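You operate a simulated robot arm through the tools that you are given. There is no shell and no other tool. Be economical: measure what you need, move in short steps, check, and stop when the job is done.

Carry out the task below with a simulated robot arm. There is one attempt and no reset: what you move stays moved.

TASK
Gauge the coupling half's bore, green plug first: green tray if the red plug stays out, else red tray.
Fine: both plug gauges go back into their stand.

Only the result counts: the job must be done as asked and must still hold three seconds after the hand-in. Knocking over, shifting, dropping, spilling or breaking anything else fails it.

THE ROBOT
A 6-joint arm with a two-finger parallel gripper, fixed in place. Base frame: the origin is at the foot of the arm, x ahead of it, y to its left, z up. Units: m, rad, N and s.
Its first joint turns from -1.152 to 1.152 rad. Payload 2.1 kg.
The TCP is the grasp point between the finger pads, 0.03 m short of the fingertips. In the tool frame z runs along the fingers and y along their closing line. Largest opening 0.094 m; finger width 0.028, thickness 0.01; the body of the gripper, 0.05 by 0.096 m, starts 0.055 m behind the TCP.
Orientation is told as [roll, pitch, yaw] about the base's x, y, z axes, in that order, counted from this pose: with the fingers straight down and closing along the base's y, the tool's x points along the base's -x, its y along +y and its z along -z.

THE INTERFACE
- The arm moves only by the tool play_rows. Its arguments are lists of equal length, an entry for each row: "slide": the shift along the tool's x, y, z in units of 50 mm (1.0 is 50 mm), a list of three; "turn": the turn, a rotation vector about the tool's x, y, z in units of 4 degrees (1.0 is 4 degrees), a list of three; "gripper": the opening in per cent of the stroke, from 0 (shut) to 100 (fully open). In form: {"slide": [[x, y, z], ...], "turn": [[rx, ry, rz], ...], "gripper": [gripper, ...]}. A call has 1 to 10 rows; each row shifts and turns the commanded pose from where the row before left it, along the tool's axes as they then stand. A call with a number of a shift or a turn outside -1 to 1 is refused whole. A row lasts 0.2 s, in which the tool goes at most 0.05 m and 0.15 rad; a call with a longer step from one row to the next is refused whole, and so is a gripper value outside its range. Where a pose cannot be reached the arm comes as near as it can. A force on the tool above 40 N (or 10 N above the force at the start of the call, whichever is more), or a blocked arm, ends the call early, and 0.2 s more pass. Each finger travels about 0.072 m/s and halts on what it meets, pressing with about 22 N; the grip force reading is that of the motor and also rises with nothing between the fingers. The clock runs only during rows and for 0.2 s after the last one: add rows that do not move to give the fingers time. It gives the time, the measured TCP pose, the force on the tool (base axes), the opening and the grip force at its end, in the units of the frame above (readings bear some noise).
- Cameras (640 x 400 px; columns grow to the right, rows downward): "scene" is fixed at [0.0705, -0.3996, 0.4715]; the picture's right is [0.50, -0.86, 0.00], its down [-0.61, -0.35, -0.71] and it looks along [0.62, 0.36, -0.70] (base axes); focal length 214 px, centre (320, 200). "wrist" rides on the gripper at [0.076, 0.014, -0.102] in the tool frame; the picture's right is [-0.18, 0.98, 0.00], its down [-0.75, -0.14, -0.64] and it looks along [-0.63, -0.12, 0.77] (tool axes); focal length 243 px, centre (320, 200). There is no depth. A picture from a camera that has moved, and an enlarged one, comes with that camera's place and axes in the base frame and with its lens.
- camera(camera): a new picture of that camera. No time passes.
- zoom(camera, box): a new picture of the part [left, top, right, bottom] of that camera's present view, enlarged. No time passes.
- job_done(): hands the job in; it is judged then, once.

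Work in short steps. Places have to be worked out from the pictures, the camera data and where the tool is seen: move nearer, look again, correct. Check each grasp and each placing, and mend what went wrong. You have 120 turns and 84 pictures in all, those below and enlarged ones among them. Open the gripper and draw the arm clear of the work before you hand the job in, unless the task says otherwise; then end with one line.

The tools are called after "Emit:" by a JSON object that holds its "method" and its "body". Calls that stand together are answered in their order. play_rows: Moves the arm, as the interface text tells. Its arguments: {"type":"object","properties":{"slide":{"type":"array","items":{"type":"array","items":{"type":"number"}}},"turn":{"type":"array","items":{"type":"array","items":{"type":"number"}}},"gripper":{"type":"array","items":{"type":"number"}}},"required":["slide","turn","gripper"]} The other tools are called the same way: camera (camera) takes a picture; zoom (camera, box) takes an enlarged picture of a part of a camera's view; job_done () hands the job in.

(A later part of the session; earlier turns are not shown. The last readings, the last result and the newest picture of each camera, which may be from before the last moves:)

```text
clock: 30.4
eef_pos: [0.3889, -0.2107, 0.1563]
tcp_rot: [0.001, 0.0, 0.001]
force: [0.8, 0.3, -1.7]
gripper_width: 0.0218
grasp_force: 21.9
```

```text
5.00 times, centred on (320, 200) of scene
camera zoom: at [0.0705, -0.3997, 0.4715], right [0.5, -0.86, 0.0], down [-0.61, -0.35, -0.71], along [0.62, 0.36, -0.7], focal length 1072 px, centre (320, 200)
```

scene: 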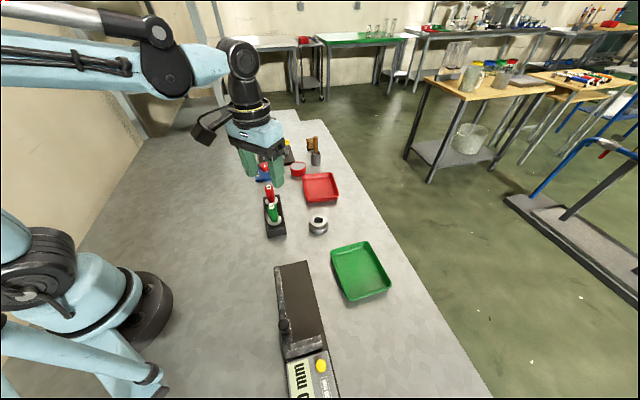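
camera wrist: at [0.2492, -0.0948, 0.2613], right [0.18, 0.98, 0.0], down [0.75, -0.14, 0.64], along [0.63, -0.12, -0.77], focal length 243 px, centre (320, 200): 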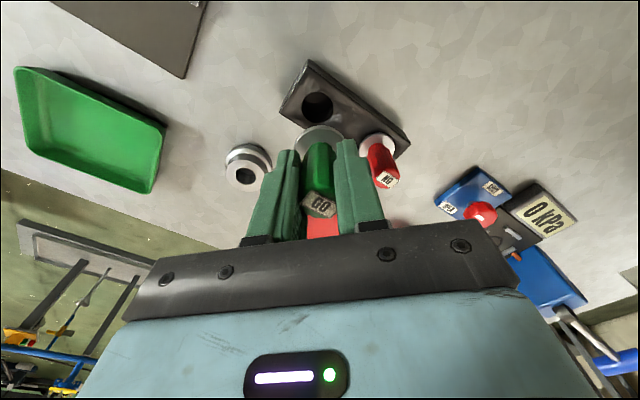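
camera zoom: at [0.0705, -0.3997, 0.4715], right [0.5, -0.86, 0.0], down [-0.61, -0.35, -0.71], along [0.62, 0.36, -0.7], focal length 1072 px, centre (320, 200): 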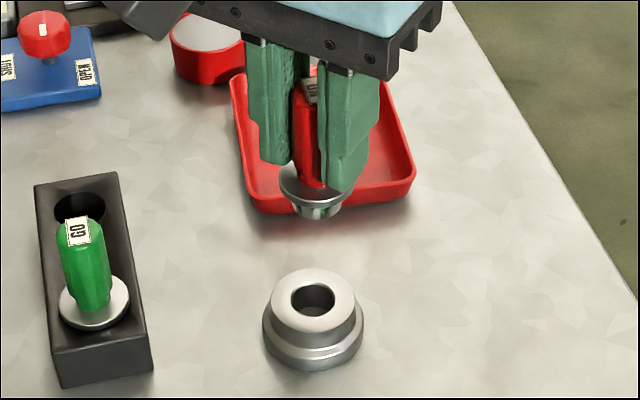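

Bore about +2.3 mm y of the plug. Correcting, lowering to just above the face, then re-measuring closely.

Emit:
{"method": "play_rows", "body": {"slide": [[-0.01, 0.046, 0], [0, 0, 0.4], [0, 0, 0.4], [0, 0, 0.3], [0, 0, 0]], "turn": [[0, 0, 0], [0, 0, 0], [0, 0, 0], [0, 0, 0], [0, 0, 0]], "gripper": [0, 0, 0, 0, 0]}}

Emit:
{"method": "zoom", "body": {"camera": "wrist", "box": [260, 80, 380, 160]}}

Emit:
{"method": "zoom", "body": {"camera": "scene", "box": [295, 200, 345, 240]}}

```text
clock: 31.6
eef_pos: [0.3872, -0.2042, 0.1025]
tcp_rot: [0.0, 0.0, -0.001]
force: [-0.6, -0.6, -1.5]
gripper_width: 0.0218
grasp_force: 22.3
```

```text
5.00 times, centred on (320, 120) of wrist
camera zoom: at [0.3119, -0.1922, 0.2053], right [0.18, 0.98, 0.0], down [0.75, -0.14, 0.64], along [0.63, -0.12, -0.77], focal length 1213 px, centre (320, 600)
```

zoom: 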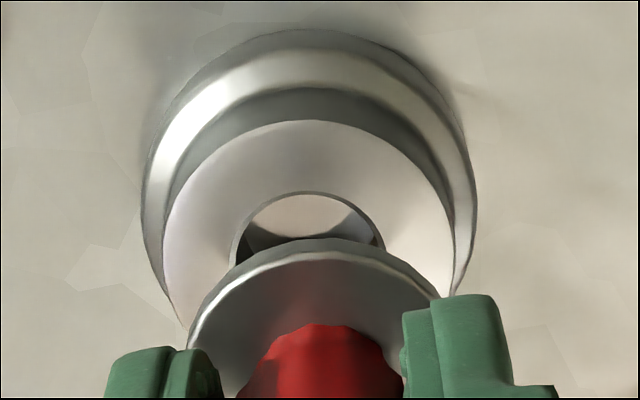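

```text
10.00 times, centred on (320, 220) of scene
camera zoom: at [0.0705, -0.3996, 0.4715], right [0.5, -0.86, 0.0], down [-0.61, -0.35, -0.71], along [0.62, 0.36, -0.7], focal length 2145 px, centre (320, 0)
```

zoom: 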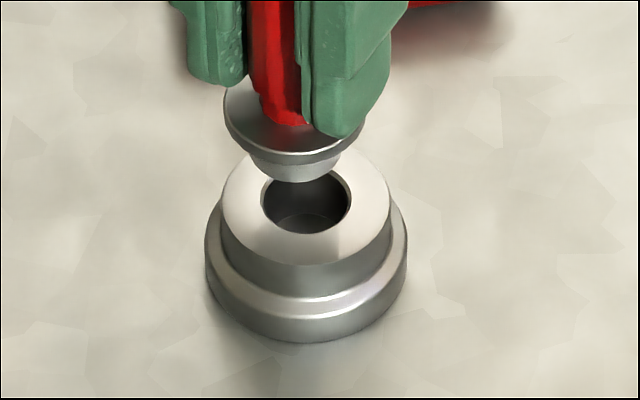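

Red's shank looks nearly as wide as the bore, so it needs careful centring: about +4 mm x and -1.5 mm y. Correcting at the same height and re-measuring.

Emit:
{"method": "play_rows", "body": {"slide": [[-0.08, -0.03, 0], [0, 0, 0], [0, 0, 0]], "turn": [[0, 0, 0], [0, 0, 0], [0, 0, 0]], "gripper": [0, 0, 0]}}

Emit:
{"method": "zoom", "body": {"camera": "wrist", "box": [260, 80, 380, 160]}}

Emit:
{"method": "zoom", "body": {"camera": "scene", "box": [305, 205, 335, 230]}}

```text
clock: 32.4
eef_pos: [0.3914, -0.2069, 0.1027]
tcp_rot: [-0.001, 0.001, 0.0]
force: [-0.1, 0.1, -0.8]
gripper_width: 0.0221
grasp_force: 21.6
```

```text
5.00 times, centred on (320, 120) of wrist
camera zoom: at [0.3155, -0.1933, 0.2057], right [0.18, 0.98, 0.0], down [0.75, -0.14, 0.64], along [0.63, -0.12, -0.77], focal length 1213 px, centre (320, 600)
```

zoom: 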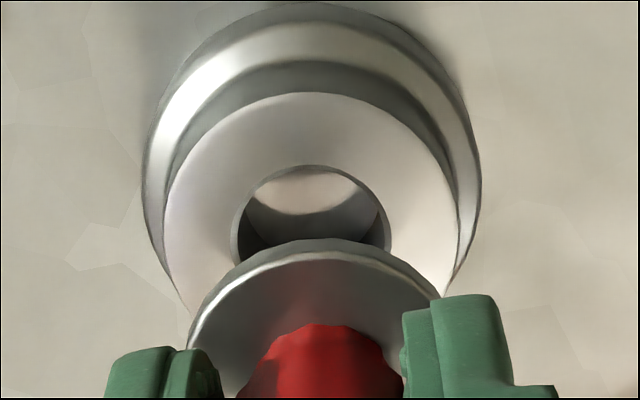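

```text
16.00 times, centred on (320, 218) of scene
camera zoom: at [0.0705, -0.3996, 0.4715], right [0.5, -0.86, 0.0], down [-0.61, -0.35, -0.71], along [0.62, 0.36, -0.7], focal length 3432 px, centre (320, -80)
```

zoom: 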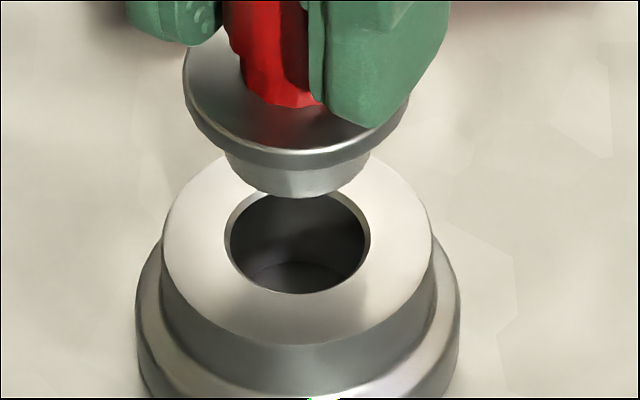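

Red shank (≈23.8 mm) measures larger than the bore's inner diameter (≈22 mm), and they're concentric. Now trying it physically: lowering gently.

Emit:
{"method": "play_rows", "body": {"slide": [[0, -0.01, 0.06], [0, 0, 0.06], [0, 0, 0.06], [0, 0, 0]], "turn": [[0, 0, 0], [0, 0, 0], [0, 0, 0], [0, 0, 0]], "gripper": [0, 0, 0, 0]}}

Emit:
{"method": "zoom", "body": {"camera": "scene", "box": [305, 205, 335, 230]}}

```text
clock: 33.4
eef_pos: [0.3921, -0.2059, 0.0944]
tcp_rot: [0.0, 0.001, 0.0]
force: [0.4, 0.1, -2.0]
gripper_width: 0.022
grasp_force: 21.8
```

```text
16.00 times, centred on (320, 218) of scene
camera zoom: at [0.0705, -0.3996, 0.4715], right [0.5, -0.86, 0.0], down [-0.61, -0.35, -0.71], along [0.62, 0.36, -0.7], focal length 3432 px, centre (320, -80)
```

zoom: 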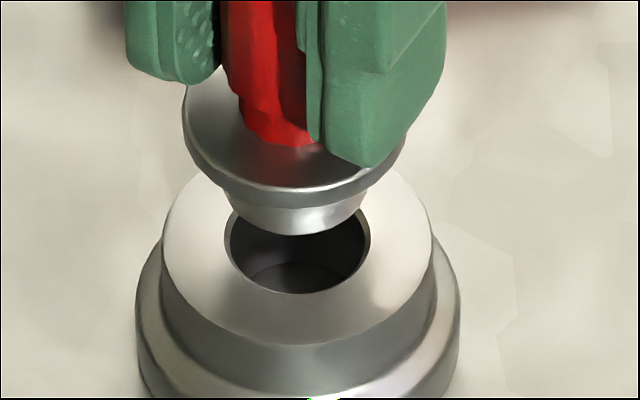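

Tip still about 13 mm above the face. Lowering another 9 mm.

Emit:
{"method": "play_rows", "body": {"slide": [[0, 0, 0.06], [0, 0, 0.06], [0, 0, 0.06], [0, 0, 0]], "turn": [[0, 0, 0], [0, 0, 0], [0, 0, 0], [0, 0, 0]], "gripper": [0, 0, 0, 0]}}

Emit:
{"method": "zoom", "body": {"camera": "scene", "box": [305, 205, 335, 230]}}

Emit:
{"method": "zoom", "body": {"camera": "wrist", "box": [260, 80, 380, 160]}}

```text
clock: 34.4
eef_pos: [0.3912, -0.2068, 0.0844]
tcp_rot: [0.001, 0.0, -0.001]
force: [-0.1, 0.2, -0.7]
gripper_width: 0.0219
grasp_force: 21.6
```

```text
16.00 times, centred on (320, 218) of scene
camera zoom: at [0.0705, -0.3996, 0.4715], right [0.5, -0.86, 0.0], down [-0.61, -0.35, -0.71], along [0.62, 0.36, -0.7], focal length 3432 px, centre (320, -80)
```

zoom: 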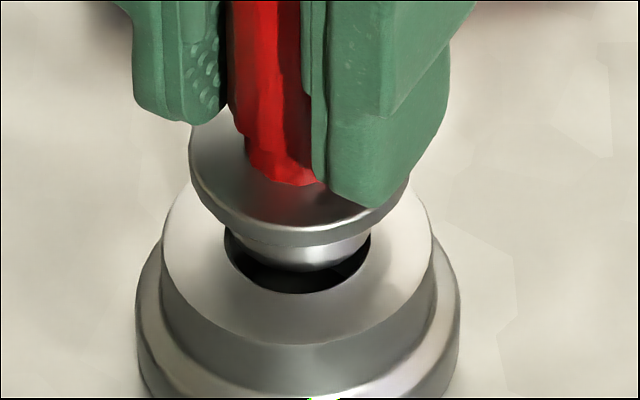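

```text
5.00 times, centred on (320, 120) of wrist
camera zoom: at [0.3157, -0.1937, 0.1871], right [0.18, 0.98, 0.0], down [0.75, -0.14, 0.64], along [0.63, -0.12, -0.77], focal length 1213 px, centre (320, 600)
```

zoom: 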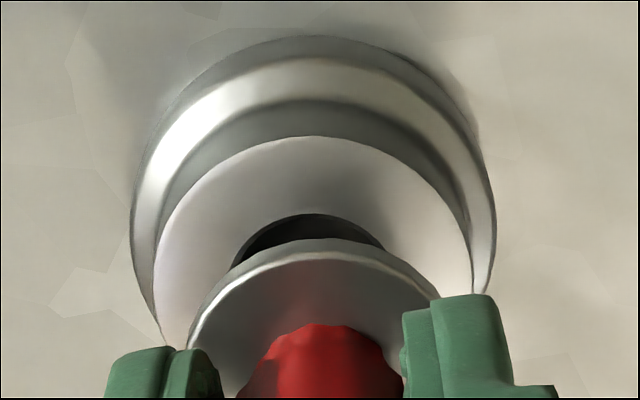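

Still concentric, close above the mouth. Lowering in 1 mm steps.

Emit:
{"method": "play_rows", "body": {"slide": [[0, 0, 0.03], [0, 0, 0.03], [0, 0, 0.02], [0, 0, 0]], "turn": [[0, 0, 0], [0, 0, 0], [0, 0, 0], [0, 0, 0]], "gripper": [0, 0, 0, 0]}}

Emit:
{"method": "zoom", "body": {"camera": "scene", "box": [305, 205, 335, 230]}}

```text
clock: 35.4
eef_pos: [0.3913, -0.207, 0.0811]
tcp_rot: [0.0, -0.001, 0.001]
force: [0.0, -2.0, 17.3]
gripper_width: 0.0221
grasp_force: 21.8
```

```text
16.00 times, centred on (320, 218) of scene
camera zoom: at [0.0705, -0.3996, 0.4716], right [0.5, -0.86, 0.0], down [-0.61, -0.35, -0.71], along [0.62, 0.36, -0.7], focal length 3432 px, centre (320, -80)
```

zoom: 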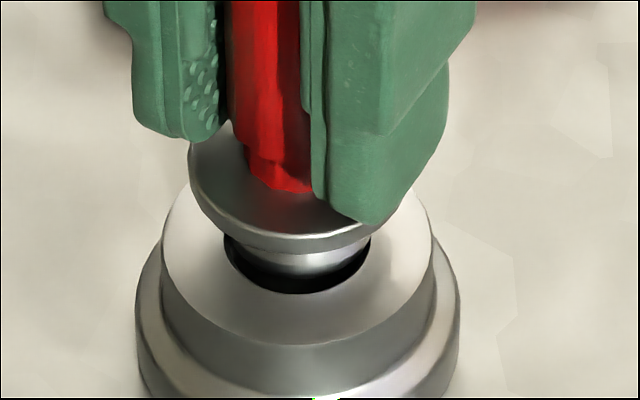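

Contact 17 N with the flange 7 mm above seating, but a gap at the front rim suggests the plug sits slightly too far in +x. Lifting 3 mm, shifting -2 mm in x, and trying again for a fair test.

Emit:
{"method": "play_rows", "body": {"slide": [[0, 0, -0.06], [0.04, -0.01, 0], [0, 0, 0], [0, 0, 0]], "turn": [[0, 0, 0], [0, 0, 0], [0, 0, 0], [0, 0, 0]], "gripper": [0, 0, 0, 0]}}

Emit:
{"method": "zoom", "body": {"camera": "scene", "box": [305, 205, 335, 230]}}

Emit:
{"method": "zoom", "body": {"camera": "wrist", "box": [260, 80, 380, 160]}}

```text
clock: 36.4
eef_pos: [0.3894, -0.2089, 0.0837]
tcp_rot: [0.0, -0.001, 0.001]
force: [-0.2, 0.5, -0.9]
gripper_width: 0.0219
grasp_force: 21.9
```

```text
16.00 times, centred on (320, 218) of scene
camera zoom: at [0.0705, -0.3996, 0.4715], right [0.5, -0.86, 0.0], down [-0.61, -0.35, -0.71], along [0.62, 0.36, -0.7], focal length 3432 px, centre (320, -80)
```

zoom: 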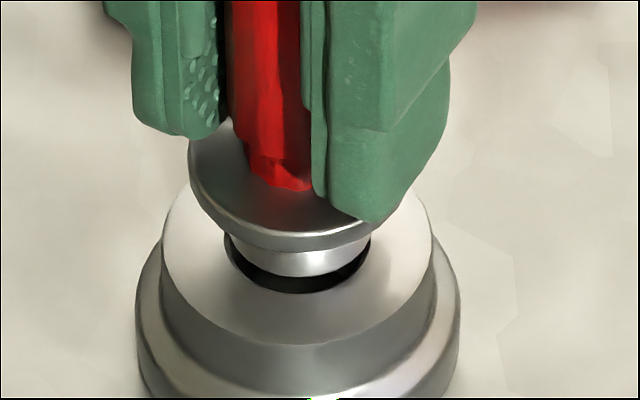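

```text
5.00 times, centred on (320, 120) of wrist
camera zoom: at [0.3137, -0.1948, 0.1861], right [0.18, 0.98, 0.0], down [0.75, -0.14, 0.64], along [0.63, -0.12, -0.77], focal length 1213 px, centre (320, 600)
```

zoom: 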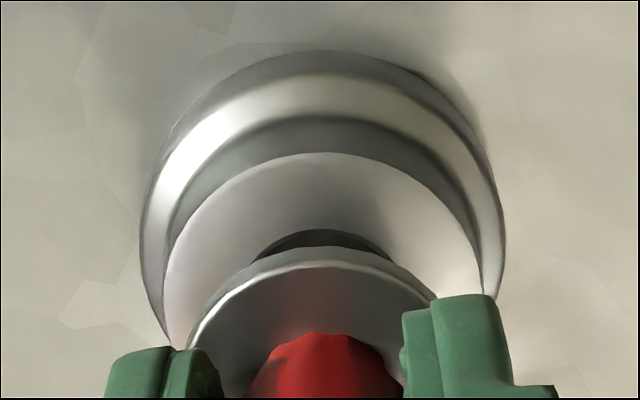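

Lateral cues in both views put the true centre about +1 mm x, +1 mm y from here. Moving there and probing again.

Emit:
{"method": "play_rows", "body": {"slide": [[-0.02, 0.02, 0], [0, 0, 0], [0, 0, 0.03], [0, 0, 0.03], [0, 0, 0.02], [0, 0, 0]], "turn": [[0, 0, 0], [0, 0, 0], [0, 0, 0], [0, 0, 0], [0, 0, 0], [0, 0, 0]], "gripper": [0, 0, 0, 0, 0, 0]}}

Emit:
{"method": "zoom", "body": {"camera": "scene", "box": [305, 205, 335, 230]}}

Emit:
{"method": "zoom", "body": {"camera": "wrist", "box": [260, 80, 380, 160]}}

```text
clock: 37.8
eef_pos: [0.3908, -0.2059, 0.0781]
tcp_rot: [0.001, 0.0, 0.0]
force: [-2.9, 0.2, 17.2]
gripper_width: 0.022
grasp_force: 22.2
```

```text
16.00 times, centred on (320, 218) of scene
camera zoom: at [0.0705, -0.3996, 0.4716], right [0.5, -0.86, 0.0], down [-0.61, -0.35, -0.71], along [0.62, 0.36, -0.7], focal length 3432 px, centre (320, -80)
```

zoom: 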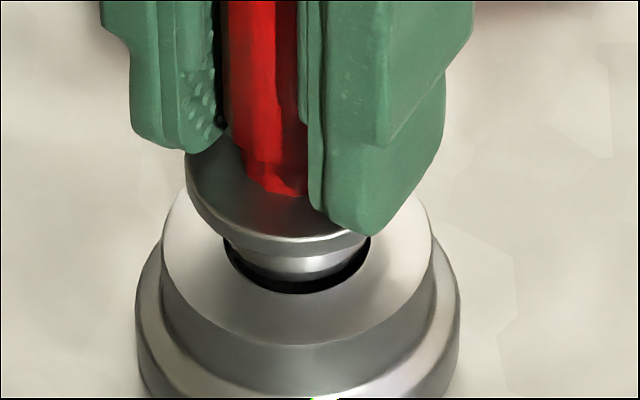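

```text
5.00 times, centred on (320, 120) of wrist
camera zoom: at [0.3146, -0.1936, 0.1815], right [0.18, 0.98, 0.0], down [0.75, -0.14, 0.64], along [0.63, -0.12, -0.77], focal length 1213 px, centre (320, 600)
```

zoom: 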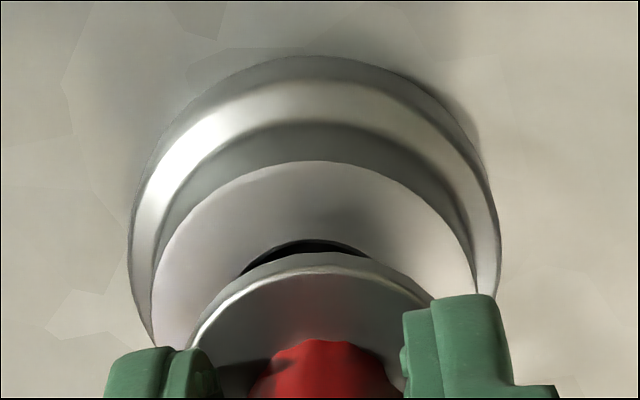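

Blocked again at the mouth, with the flange well above the face and the plug sliding up in the grip. The reaction is in -x, so one more probe 1 mm towards -x to be certain.

Emit:
{"method": "play_rows", "body": {"slide": [[0, 0, -0.06], [0.025, 0, 0], [0, 0, 0], [0, 0, 0.03], [0, 0, 0.03], [0, 0, 0]], "turn": [[0, 0, 0], [0, 0, 0], [0, 0, 0], [0, 0, 0], [0, 0, 0], [0, 0, 0]], "gripper": [0, 0, 0, 0, 0, 0]}}

Emit:
{"method": "zoom", "body": {"camera": "scene", "box": [305, 205, 335, 230]}}

```text
clock: 39.2
eef_pos: [0.3892, -0.2062, 0.0787]
tcp_rot: [-0.001, -0.001, 0.002]
force: [-0.4, -0.9, 2.0]
gripper_width: 0.0217
grasp_force: 22.0
```

```text
16.00 times, centred on (320, 218) of scene
camera zoom: at [0.0705, -0.3996, 0.4715], right [0.5, -0.86, 0.0], down [-0.61, -0.35, -0.71], along [0.62, 0.36, -0.7], focal length 3432 px, centre (320, -80)
```

zoom: 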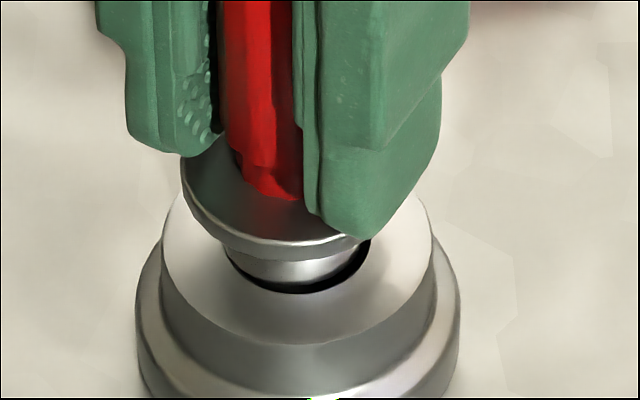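

Light contact only, shank now ~1.2 mm left of the bore in the scene view. Shifting y by -1.3 mm and pressing.

Emit:
{"method": "play_rows", "body": {"slide": [[0, 0, -0.02], [0, -0.026, 0], [0, 0, 0], [0, 0, 0.03], [0, 0, 0.03], [0, 0, 0]], "turn": [[0, 0, 0], [0, 0, 0], [0, 0, 0], [0, 0, 0], [0, 0, 0], [0, 0, 0]], "gripper": [0, 0, 0, 0, 0, 0]}}

Emit:
{"method": "zoom", "body": {"camera": "scene", "box": [305, 205, 335, 230]}}

Emit:
{"method": "zoom", "body": {"camera": "wrist", "box": [260, 80, 380, 160]}}

```text
clock: 40.6
eef_pos: [0.3889, -0.2076, 0.0769]
tcp_rot: [0.0, 0.001, 0.0]
force: [-3.7, -0.9, 16.5]
gripper_width: 0.0219
grasp_force: 22.2
```

```text
16.00 times, centred on (320, 218) of scene
camera zoom: at [0.0705, -0.3996, 0.4716], right [0.5, -0.86, 0.0], down [-0.61, -0.35, -0.71], along [0.62, 0.36, -0.7], focal length 3432 px, centre (320, -80)
```

zoom: 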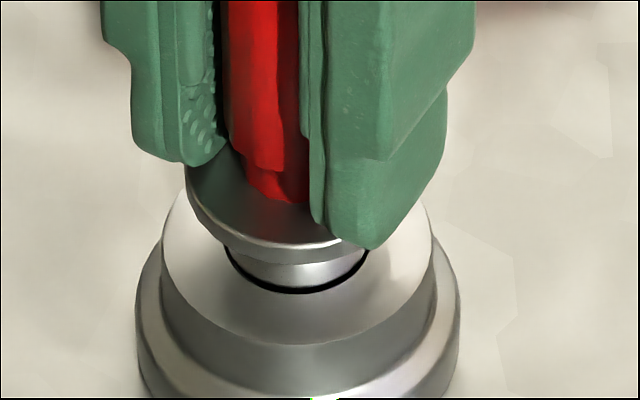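

```text
5.00 times, centred on (320, 120) of wrist
camera zoom: at [0.3137, -0.1944, 0.1796], right [0.18, 0.98, 0.0], down [0.75, -0.14, 0.64], along [0.63, -0.12, -0.77], focal length 1213 px, centre (320, 600)
```

zoom: 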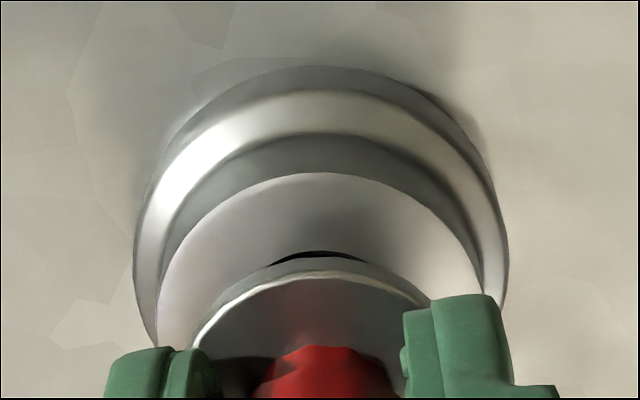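

Now there's only a thin ring gap, and the reaction still points to -x. I'll ease 1 mm more in -x and press again, so this is a genuine verdict.

Emit:
{"method": "play_rows", "body": {"slide": [[0, 0, -0.03], [0.025, 0, 0], [0, 0, 0], [0, 0, 0.03], [0, 0, 0.03], [0, 0, 0.02], [0, 0, 0]], "turn": [[0, 0, 0], [0, 0, 0], [0, 0, 0], [0, 0, 0], [0, 0, 0], [0, 0, 0], [0, 0, 0]], "gripper": [0, 0, 0, 0, 0, 0, 0]}}

Emit:
{"method": "zoom", "body": {"camera": "scene", "box": [305, 205, 335, 230]}}

Emit:
{"method": "zoom", "body": {"camera": "wrist", "box": [260, 80, 380, 160]}}

```text
clock: 42.0
eef_pos: [0.3892, -0.2083, 0.0771]
tcp_rot: [-0.001, 0.003, -0.001]
force: [-0.9, 0.2, 9.9]
gripper_width: 0.0219
grasp_force: 21.7
stopped in row 7: the force on the tool passed its limit (the readings are from after the stop); the commanded pose is now the measured one
```

```text
16.00 times, centred on (320, 218) of scene
camera zoom: at [0.0705, -0.3996, 0.4716], right [0.5, -0.86, 0.0], down [-0.61, -0.35, -0.71], along [0.62, 0.36, -0.7], focal length 3432 px, centre (320, -80)
```

zoom: 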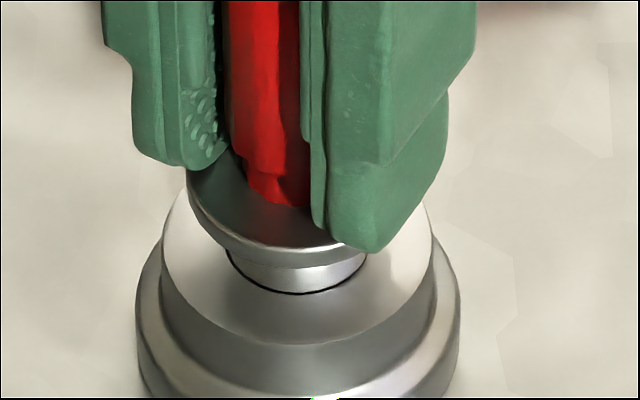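

```text
5.00 times, centred on (320, 120) of wrist
camera zoom: at [0.3132, -0.195, 0.1796], right [0.18, 0.98, 0.0], down [0.75, -0.14, 0.64], along [0.63, -0.12, -0.77], focal length 1213 px, centre (320, 600)
```

zoom: 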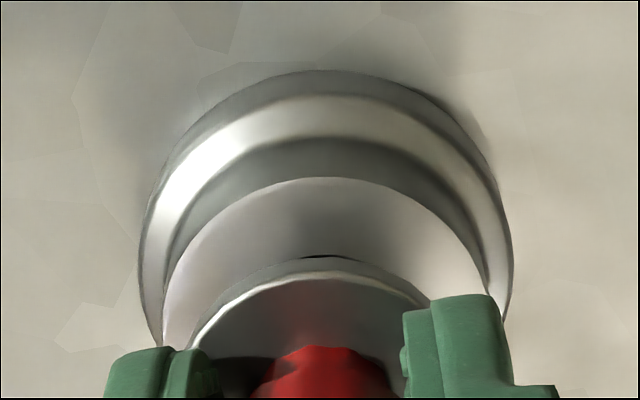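

At full concentricity (same xy as the seated green) it pressed past 40 N and still stood 11 mm off the face: red stays out, so the green tray is right. Lifting and carrying red back over its hole.

Emit:
{"method": "play_rows", "body": {"slide": [[0, 0, -0.2], [0, 0, -0.4], [0, 0, -0.5], [0, 0, -0.56], [0.06, 0.7, 0], [0.06, 0.8, 0], [0.06, 0.8, 0], [0.06, 0.7, 0], [0, 0, 0], [0, 0, 0]], "turn": [[0, 0, 0], [0, 0, 0], [0, 0, 0], [0, 0, 0], [0, 0, 0], [0, 0, 0], [0, 0, 0], [0, 0, 0], [0, 0, 0], [0, 0, 0]], "gripper": [0, 0, 0, 0, 0, 0, 0, 0, 0, 0]}}

Emit:
{"method": "zoom", "body": {"camera": "wrist", "box": [200, 60, 440, 220]}}

Emit:
{"method": "zoom", "body": {"camera": "scene", "box": [250, 160, 350, 240]}}

```text
clock: 44.2
eef_pos: [0.3809, -0.0591, 0.1602]
tcp_rot: [0.0, 0.002, 0.001]
force: [0.0, 0.1, -1.4]
gripper_width: 0.0219
grasp_force: 22.2
```

```text
2.50 times, centred on (320, 140) of wrist
camera zoom: at [0.304, -0.0458, 0.2635], right [0.18, 0.98, 0.0], down [0.75, -0.14, 0.64], along [0.63, -0.12, -0.77], focal length 606 px, centre (320, 350)
```

zoom: 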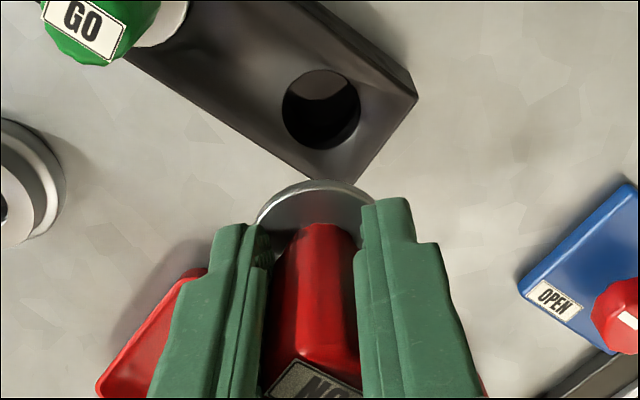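

```text
5.00 times, centred on (300, 200) of scene
camera zoom: at [0.0705, -0.3996, 0.4715], right [0.5, -0.86, 0.0], down [-0.61, -0.35, -0.71], along [0.62, 0.36, -0.7], focal length 1072 px, centre (420, 200)
```

zoom: 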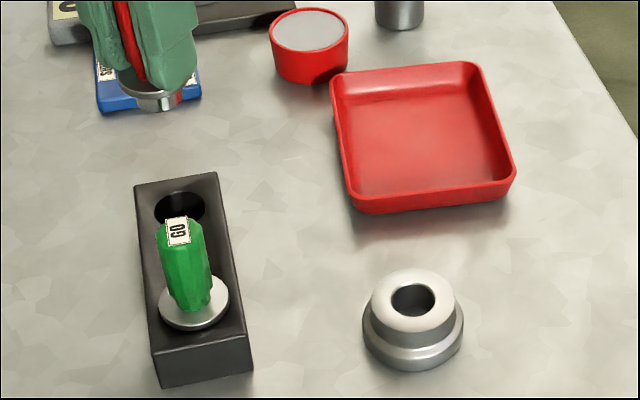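

Hole is about -3 mm x, +0.7 mm y of the plug. Correcting and lowering to z≈0.10.

Emit:
{"method": "play_rows", "body": {"slide": [[0.06, 0.014, 0], [0, 0, 0.4], [0, 0, 0.5], [0, 0, 0.3], [0, 0, 0]], "turn": [[0, 0, 0], [0, 0, 0], [0, 0, 0], [0, 0, 0], [0, 0, 0]], "gripper": [0, 0, 0, 0, 0]}}

Emit:
{"method": "zoom", "body": {"camera": "wrist", "box": [260, 80, 380, 160]}}

Emit:
{"method": "zoom", "body": {"camera": "scene", "box": [265, 180, 305, 210]}}

```text
clock: 45.4
eef_pos: [0.3753, -0.0575, 0.1025]
tcp_rot: [0.0, 0.001, -0.001]
force: [0.2, -0.1, -1.9]
gripper_width: 0.0218
grasp_force: 21.9
```

```text
5.00 times, centred on (320, 120) of wrist
camera zoom: at [0.3001, -0.0452, 0.2039], right [0.18, 0.98, 0.0], down [0.75, -0.14, 0.64], along [0.63, -0.12, -0.77], focal length 1213 px, centre (320, 600)
```

zoom: 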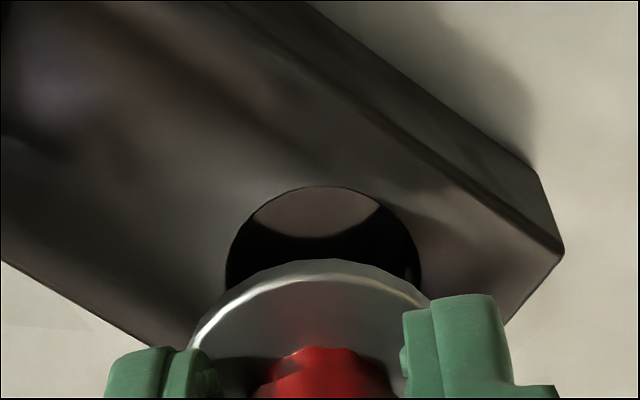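

```text
13.33 times, centred on (285, 195) of scene
camera zoom: at [0.0705, -0.3996, 0.4715], right [0.5, -0.86, 0.0], down [-0.61, -0.35, -0.71], along [0.62, 0.36, -0.7], focal length 2860 px, centre (787, 267)
```

zoom: 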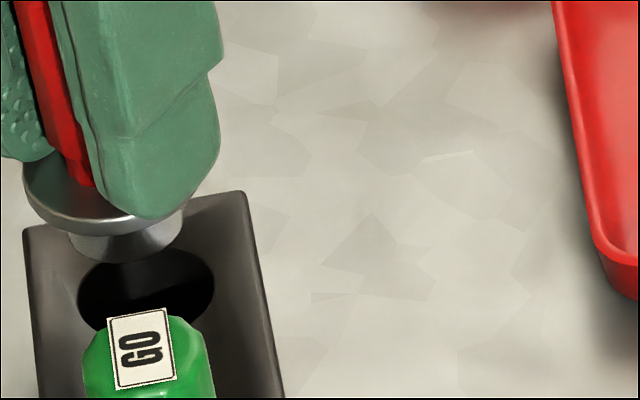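

Need about +3 mm x, +0.6 mm y. Correcting and lowering into the hole.

Emit:
{"method": "play_rows", "body": {"slide": [[-0.06, 0.012, 0], [0, 0, 0.1], [0, 0, 0.1], [0, 0, 0.1], [0, 0, 0]], "turn": [[0, 0, 0], [0, 0, 0], [0, 0, 0], [0, 0, 0], [0, 0, 0]], "gripper": [0, 0, 0, 0, 0]}}

Emit:
{"method": "zoom", "body": {"camera": "wrist", "box": [260, 80, 380, 160]}}

Emit:
{"method": "zoom", "body": {"camera": "scene", "box": [265, 180, 305, 210]}}

```text
clock: 46.6
eef_pos: [0.3766, -0.0576, 0.0847]
tcp_rot: [0.001, 0.003, 0.001]
force: [-0.4, 0.4, -0.4]
gripper_width: 0.0221
grasp_force: 22.2
```

```text
5.00 times, centred on (320, 120) of wrist
camera zoom: at [0.3016, -0.0443, 0.1881], right [0.18, 0.98, 0.0], down [0.75, -0.14, 0.64], along [0.63, -0.12, -0.77], focal length 1213 px, centre (320, 600)
```

zoom: 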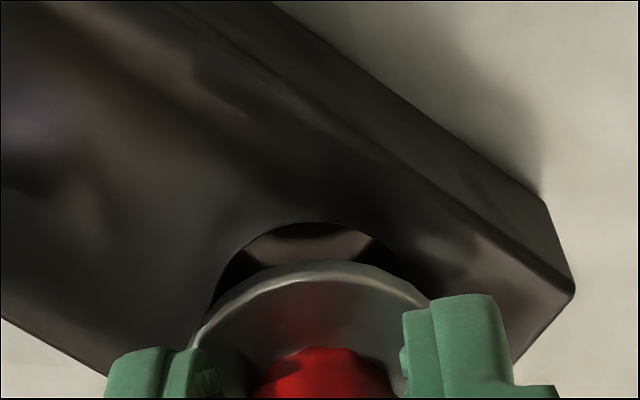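

```text
13.33 times, centred on (285, 195) of scene
camera zoom: at [0.0705, -0.3996, 0.4715], right [0.5, -0.86, 0.0], down [-0.61, -0.35, -0.71], along [0.62, 0.36, -0.7], focal length 2860 px, centre (787, 267)
```

zoom: 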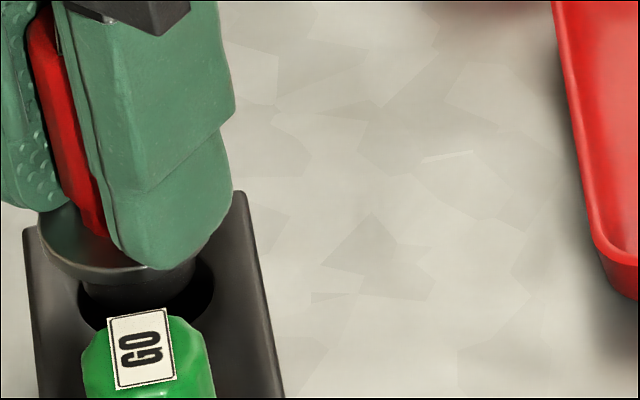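

Close: about +1 mm x, -0.7 mm y. Correcting and continuing down, watching force.

Emit:
{"method": "play_rows", "body": {"slide": [[-0.02, -0.014, 0], [0, 0, 0.06], [0, 0, 0.06], [0, 0, 0]], "turn": [[0, 0, 0], [0, 0, 0], [0, 0, 0], [0, 0, 0]], "gripper": [0, 0, 0, 0]}}

Emit:
{"method": "zoom", "body": {"camera": "scene", "box": [265, 180, 305, 210]}}

```text
clock: 47.6
eef_pos: [0.3768, -0.0583, 0.0795]
tcp_rot: [0.0, 0.002, -0.001]
force: [-0.3, 0.3, -1.0]
gripper_width: 0.0219
grasp_force: 21.8
```

```text
13.33 times, centred on (285, 195) of scene
camera zoom: at [0.0705, -0.3996, 0.4715], right [0.5, -0.86, 0.0], down [-0.61, -0.35, -0.71], along [0.62, 0.36, -0.7], focal length 2860 px, centre (787, 267)
```

zoom: 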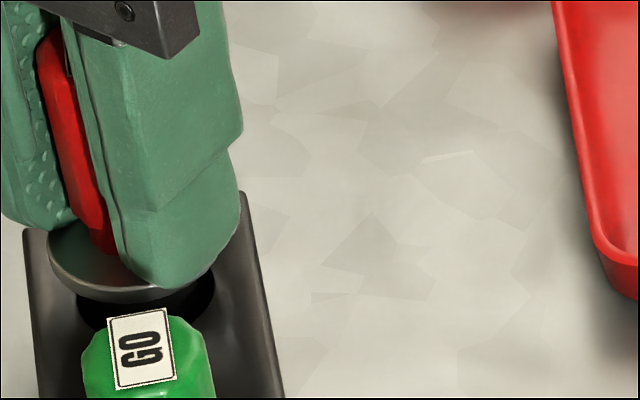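

No contact; shank entering. Continuing down 5 mm.

Emit:
{"method": "play_rows", "body": {"slide": [[0, 0, 0.05], [0, 0, 0.04], [0, 0, 0.03], [0, 0, 0]], "turn": [[0, 0, 0], [0, 0, 0], [0, 0, 0], [0, 0, 0]], "gripper": [0, 0, 0, 0]}}

Emit:
{"method": "zoom", "body": {"camera": "scene", "box": [265, 180, 305, 210]}}

```text
clock: 48.6
eef_pos: [0.3777, -0.0571, 0.0726]
tcp_rot: [0.0, 0.001, 0.0]
force: [-0.8, -0.1, -2.0]
gripper_width: 0.0219
grasp_force: 22.2
```

```text
13.33 times, centred on (285, 195) of scene
camera zoom: at [0.0705, -0.3996, 0.4715], right [0.5, -0.86, 0.0], down [-0.61, -0.35, -0.71], along [0.62, 0.36, -0.7], focal length 2860 px, centre (787, 267)
```

zoom: 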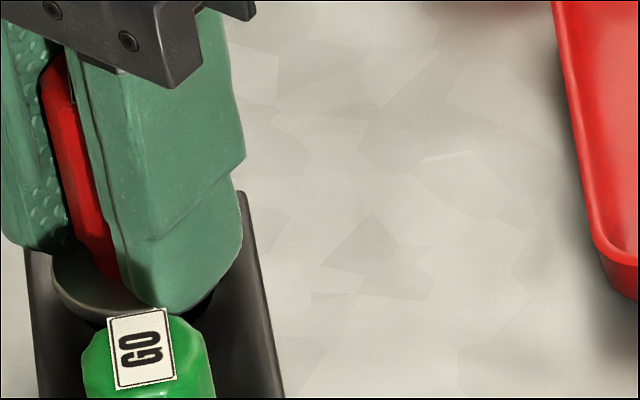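

Still free; the plug rode up in the grip, so seating comes lower. Continuing in 1 mm steps.

Emit:
{"method": "play_rows", "body": {"slide": [[0, 0, 0.02], [0, 0, 0.02], [0, 0, 0.02], [0, 0, 0]], "turn": [[0, 0, 0], [0, 0, 0], [0, 0, 0], [0, 0, 0]], "gripper": [0, 0, 0, 0]}}

Emit:
{"method": "zoom", "body": {"camera": "scene", "box": [265, 180, 305, 210]}}

```text
clock: 49.6
eef_pos: [0.3785, -0.0576, 0.069]
tcp_rot: [0.001, 0.001, -0.001]
force: [-0.3, 0.5, -1.1]
gripper_width: 0.0219
grasp_force: 22.2
```

```text
13.33 times, centred on (285, 195) of scene
camera zoom: at [0.0705, -0.3996, 0.4715], right [0.5, -0.86, 0.0], down [-0.61, -0.35, -0.71], along [0.62, 0.36, -0.7], focal length 2860 px, centre (787, 267)
```

zoom: 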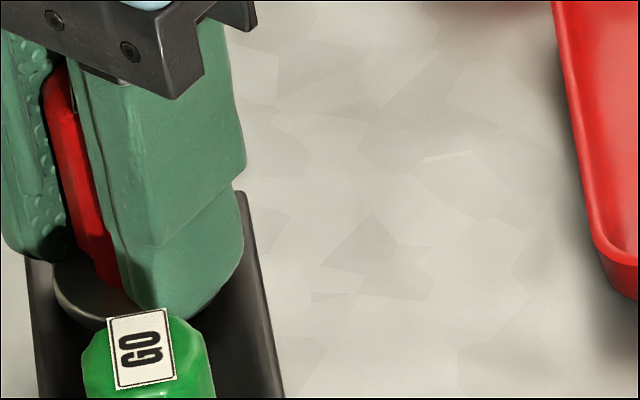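

Near the stand top. Two more millimetres to feel seating.

Emit:
{"method": "play_rows", "body": {"slide": [[0, 0, 0.02], [0, 0, 0.02], [0, 0, 0]], "turn": [[0, 0, 0], [0, 0, 0], [0, 0, 0]], "gripper": [0, 0, 0]}}

```text
clock: 50.4
eef_pos: [0.3778, -0.0578, 0.0671]
tcp_rot: [0.001, 0.003, 0.001]
force: [0.4, 0.8, -1.1]
gripper_width: 0.0219
grasp_force: 22.4
```

No contact yet; continuing in 1 mm steps.

Emit:
{"method": "play_rows", "body": {"slide": [[0, 0, 0.02], [0, 0, 0.02], [0, 0, 0]], "turn": [[0, 0, 0], [0, 0, 0], [0, 0, 0]], "gripper": [0, 0, 0]}}

Emit:
{"method": "zoom", "body": {"camera": "scene", "box": [255, 180, 305, 220]}}

Emit:
{"method": "zoom", "body": {"camera": "wrist", "box": [260, 80, 380, 160]}}

```text
clock: 51.0
eef_pos: [0.3789, -0.0567, 0.0668]
tcp_rot: [0.0, 0.003, 0.001]
force: [-0.5, -0.6, 9.0]
gripper_width: 0.022
grasp_force: 21.8
stopped in row 2: the force on the tool passed its limit (the readings are from after the stop); the commanded pose is now the measured one
```

```text
10.00 times, centred on (280, 200) of scene
camera zoom: at [0.0705, -0.3996, 0.4716], right [0.5, -0.86, 0.0], down [-0.61, -0.35, -0.71], along [0.62, 0.36, -0.7], focal length 2145 px, centre (720, 200)
```

zoom: 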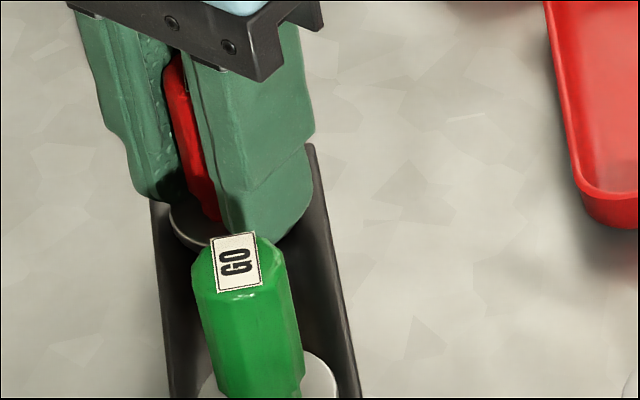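

```text
5.00 times, centred on (320, 120) of wrist
camera zoom: at [0.3024, -0.0438, 0.1698], right [0.18, 0.98, 0.0], down [0.76, -0.14, 0.64], along [0.63, -0.12, -0.77], focal length 1213 px, centre (320, 600)
```

zoom: 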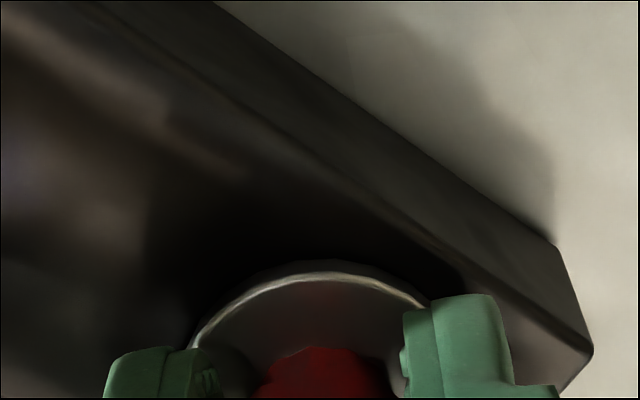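

Seated at sharp contact. Easing 1 mm, opening, and rising.

Emit:
{"method": "play_rows", "body": {"slide": [[0, 0, -0.02], [0, 0, 0], [0, 0, 0], [0, 0, -0.3], [0, 0, -0.7], [0, 0, -0.8], [0, 0, 0]], "turn": [[0, 0, 0], [0, 0, 0], [0, 0, 0], [0, 0, 0], [0, 0, 0], [0, 0, 0], [0, 0, 0]], "gripper": [10, 35, 55, 60, 60, 60, 60]}}

Emit:
{"method": "zoom", "body": {"camera": "scene", "box": [250, 160, 350, 240]}}

Emit:
{"method": "camera", "body": {"camera": "wrist"}}

```text
clock: 52.6
eef_pos: [0.3793, -0.056, 0.1573]
tcp_rot: [0.0, 0.003, 0.001]
force: [-0.3, 0.2, 0.3]
gripper_width: 0.0564
grasp_force: 0.1
```

```text
5.00 times, centred on (300, 200) of scene
camera zoom: at [0.0705, -0.3996, 0.4715], right [0.5, -0.86, 0.0], down [-0.61, -0.35, -0.71], along [0.62, 0.36, -0.7], focal length 1072 px, centre (420, 200)
```

zoom: 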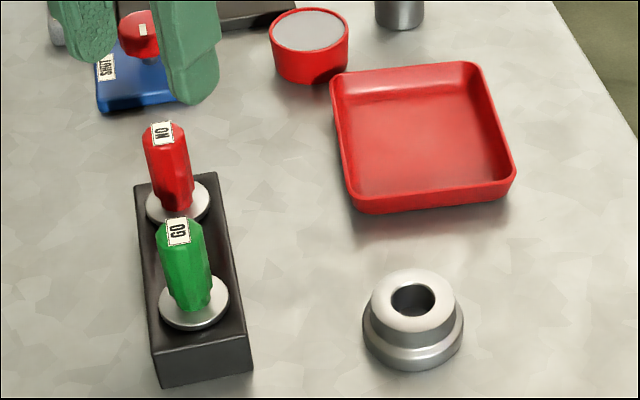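

```text
13 pictures are left
camera wrist: at [0.304, -0.0429, 0.2606], right [0.18, 0.98, 0.0], down [0.76, -0.14, 0.64], along [0.63, -0.12, -0.77], focal length 243 px, centre (320, 200)
```

wrist: 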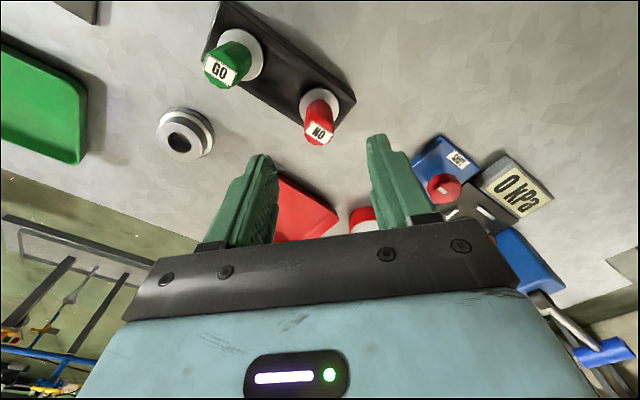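

Both gauges are back in the stand. Now opening wide and moving over the coupling half at (0.389, -0.208), z≈0.10.

Emit:
{"method": "play_rows", "body": {"slide": [[-0.04, -0.7, 0], [-0.05, -0.8, 0], [-0.05, -0.8, 0], [-0.054, -0.74, 0], [0, 0, 0.5], [0, 0, 0.6], [0, 0, 0]], "turn": [[0, 0, 0], [0, 0, 0], [0, 0, 0], [0, 0, 0], [0, 0, 0], [0, 0, 0], [0, 0, 0]], "gripper": [70, 80, 85, 85, 85, 85, 85]}}

Emit:
{"method": "zoom", "body": {"camera": "wrist", "box": [200, 60, 440, 220]}}

```text
clock: 54.2
eef_pos: [0.3891, -0.2073, 0.1041]
tcp_rot: [0.0, 0.003, -0.002]
force: [0.5, 0.3, 0.6]
gripper_width: 0.08
grasp_force: 0.1
```

```text
2.50 times, centred on (320, 140) of wrist
camera zoom: at [0.3129, -0.1941, 0.208], right [0.18, 0.98, 0.0], down [0.76, -0.14, 0.64], along [0.63, -0.12, -0.77], focal length 606 px, centre (320, 350)
```

zoom: 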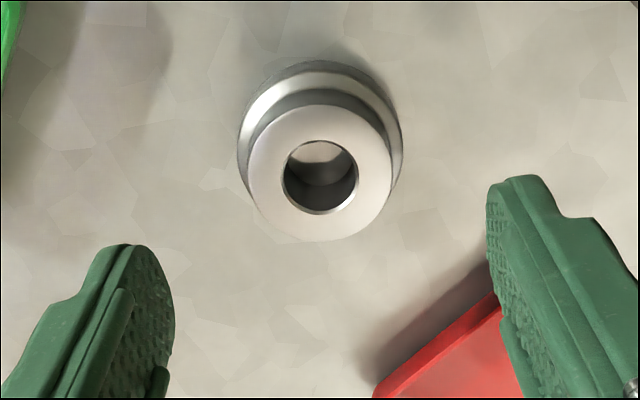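

Centred within 1 mm. Descending to TCP z≈0.038 and closing on the base.

Emit:
{"method": "play_rows", "body": {"slide": [[-0.02, 0, 0.4], [0, 0, 0.4], [0, 0, 0.3], [0, 0, 0.12], [0, 0, 0.1], [0, 0, 0]], "turn": [[0, 0, 0], [0, 0, 0], [0, 0, 0], [0, 0, 0], [0, 0, 0], [0, 0, 0]], "gripper": [85, 85, 85, 85, 85, 85]}}

Emit:
{"method": "zoom", "body": {"camera": "scene", "box": [285, 185, 355, 245]}}

```text
clock: 55.6
eef_pos: [0.3888, -0.2096, 0.0366]
tcp_rot: [0.002, 0.005, 0.0]
force: [0.5, 0.4, 0.4]
gripper_width: 0.0799
grasp_force: 0.0
```

```text
6.67 times, centred on (320, 215) of scene
camera zoom: at [0.0705, -0.3996, 0.4715], right [0.5, -0.86, 0.0], down [-0.61, -0.35, -0.71], along [0.62, 0.36, -0.7], focal length 1430 px, centre (320, 100)
```

zoom: 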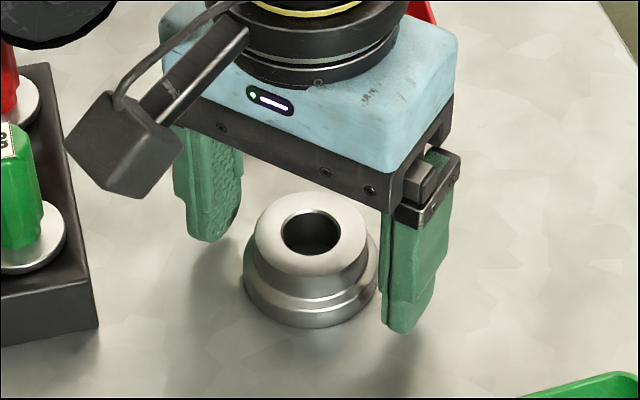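

Fingers straddle the coupling base evenly. Closing.

Emit:
{"method": "play_rows", "body": {"slide": [[0, 0, 0], [0, 0, 0], [0, 0, 0], [0, 0, 0], [0, 0, 0], [0, 0, 0]], "turn": [[0, 0, 0], [0, 0, 0], [0, 0, 0], [0, 0, 0], [0, 0, 0], [0, 0, 0]], "gripper": [70, 55, 40, 30, 20, 20]}}

Emit:
{"method": "play_rows", "body": {"slide": [[0, 0, -0.1], [0, 0, -0.1], [0, 0, -0.1], [0, 0, 0]], "turn": [[0, 0, 0], [0, 0, 0], [0, 0, 0], [0, 0, 0]], "gripper": [10, 0, 0, 0]}}

Emit:
{"method": "zoom", "body": {"camera": "scene", "box": [285, 185, 355, 245]}}

```text
clock: 57.0
eef_pos: [0.3885, -0.2086, 0.0369]
tcp_rot: [0.0, 0.002, 0.0]
force: [0.9, 1.3, 0.1]
gripper_width: 0.0552
grasp_force: 22.0
```

```text
clock: 58.0
eef_pos: [0.3887, -0.2093, 0.053]
tcp_rot: [0.001, 0.004, 0.0]
force: [0.8, 0.2, -2.8]
gripper_width: 0.0553
grasp_force: 22.5
```

```text
6.67 times, centred on (320, 215) of scene
camera zoom: at [0.0706, -0.3996, 0.4715], right [0.5, -0.86, 0.0], down [-0.61, -0.35, -0.71], along [0.62, 0.36, -0.7], focal length 1430 px, centre (320, 100)
```

zoom: 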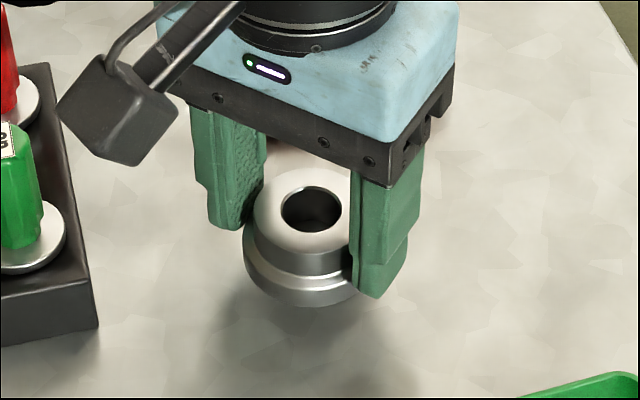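

Coupling held and lifted. Raising to z≈0.12 and carrying it over the green tray centre (0.323, -0.355).

Emit:
{"method": "play_rows", "body": {"slide": [[0, 0, -0.4], [0, 0, -0.5], [0, 0, -0.44], [0.3, -0.6, 0], [0.34, -0.8, 0], [0.34, -0.8, 0], [0.33, -0.72, 0], [0, 0, 0], [0, 0, 0]], "turn": [[0, 0, 0], [0, 0, 0], [0, 0, 0], [0, 0, 0], [0, 0, 0], [0, 0, 0], [0, 0, 0], [0, 0, 0], [0, 0, 0]], "gripper": [0, 0, 0, 0, 0, 0, 0, 0, 0]}}

Emit:
{"method": "camera", "body": {"camera": "wrist"}}

Emit:
{"method": "zoom", "body": {"camera": "scene", "box": [270, 180, 430, 310]}}

```text
clock: 60.0
eef_pos: [0.3214, -0.3568, 0.1204]
tcp_rot: [-0.001, 0.001, 0.0]
force: [-0.3, 0.7, -3.8]
gripper_width: 0.0553
grasp_force: 22.1
```

```text
9 pictures are left
camera wrist: at [0.2458, -0.344, 0.2243], right [0.18, 0.98, 0.0], down [0.76, -0.14, 0.64], along [0.63, -0.12, -0.77], focal length 243 px, centre (320, 200)
```

wrist: 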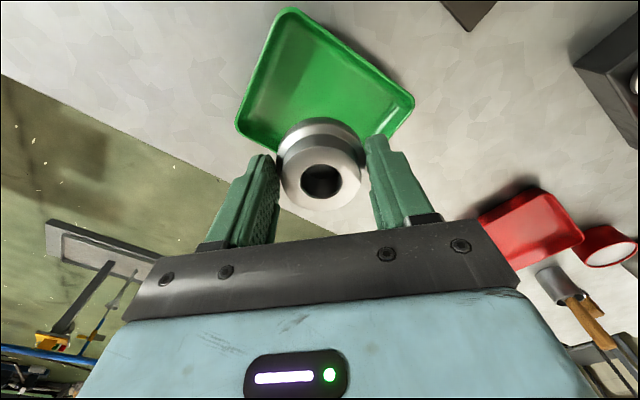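

```text
3.08 times, centred on (350, 245) of scene
camera zoom: at [0.0705, -0.3997, 0.4715], right [0.5, -0.86, 0.0], down [-0.61, -0.35, -0.71], along [0.62, 0.36, -0.7], focal length 660 px, centre (228, 62)
```

zoom: 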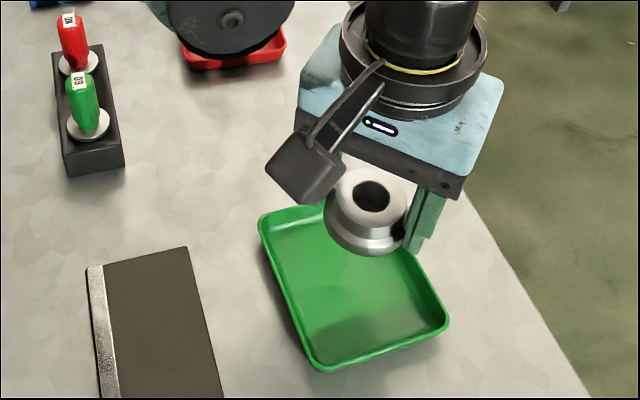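

Tray centre is about -4 mm x, +3 mm y of the part. Correcting and lowering to about 18 mm above the table height.

Emit:
{"method": "play_rows", "body": {"slide": [[0.08, 0.06, 0.3], [0, 0, 0.5], [0, 0, 0.5], [0, 0, 0]], "turn": [[0, 0, 0], [0, 0, 0], [0, 0, 0], [0, 0, 0]], "gripper": [0, 0, 0, 0]}}

Emit:
{"method": "zoom", "body": {"camera": "scene", "box": [310, 220, 410, 310]}}

```text
clock: 61.0
eef_pos: [0.3185, -0.3513, 0.0552]
tcp_rot: [0.0, 0.004, 0.0]
force: [0.4, -0.8, -3.4]
gripper_width: 0.0553
grasp_force: 21.7
```

```text
4.44 times, centred on (360, 265) of scene
camera zoom: at [0.0705, -0.3996, 0.4715], right [0.5, -0.86, 0.0], down [-0.61, -0.35, -0.71], along [0.62, 0.36, -0.7], focal length 953 px, centre (142, -89)
```

zoom: 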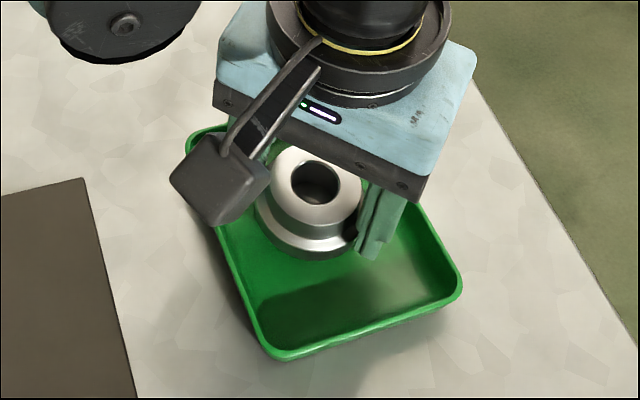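

Inside the tray, a little left of centre in the scene view. Shifting +3 mm x, -5 mm y and lowering until it touches the floor.

Emit:
{"method": "play_rows", "body": {"slide": [[-0.06, -0.1, 0], [0, 0, 0.1], [0, 0, 0.08], [0, 0, 0.04], [0, 0, 0.03], [0, 0, 0]], "turn": [[0, 0, 0], [0, 0, 0], [0, 0, 0], [0, 0, 0], [0, 0, 0], [0, 0, 0]], "gripper": [0, 0, 0, 0, 0, 0]}}

Emit:
{"method": "zoom", "body": {"camera": "scene", "box": [310, 220, 410, 310]}}

```text
clock: 62.4
eef_pos: [0.3225, -0.3569, 0.0405]
tcp_rot: [-0.001, 0.005, 0.001]
force: [0.1, 0.3, -3.7]
gripper_width: 0.0555
grasp_force: 22.1
```

```text
4.44 times, centred on (360, 265) of scene
camera zoom: at [0.0705, -0.3996, 0.4715], right [0.5, -0.86, 0.0], down [-0.61, -0.35, -0.71], along [0.62, 0.36, -0.7], focal length 953 px, centre (142, -89)
```

zoom: 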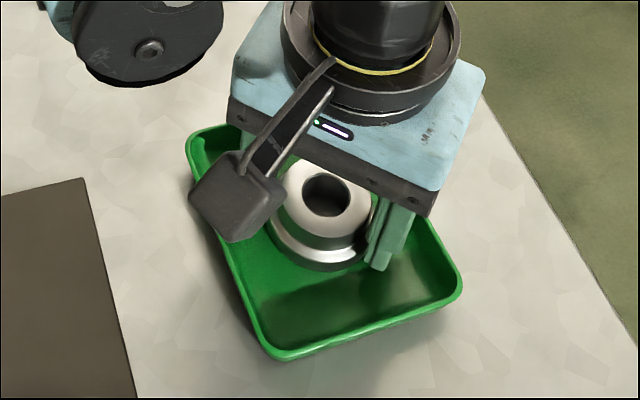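

Well inside the tray, no contact yet. Lowering in sub-millimetre steps to feel the floor.

Emit:
{"method": "play_rows", "body": {"slide": [[0, 0, 0.02], [0, 0, 0.015], [0, 0, 0.015], [0, 0, 0]], "turn": [[0, 0, 0], [0, 0, 0], [0, 0, 0], [0, 0, 0]], "gripper": [0, 0, 0, 0]}}

```text
clock: 63.4
eef_pos: [0.3227, -0.3579, 0.0407]
tcp_rot: [-0.002, 0.003, -0.001]
force: [3.0, -6.2, 14.7]
gripper_width: 0.0553
grasp_force: 22.3
```

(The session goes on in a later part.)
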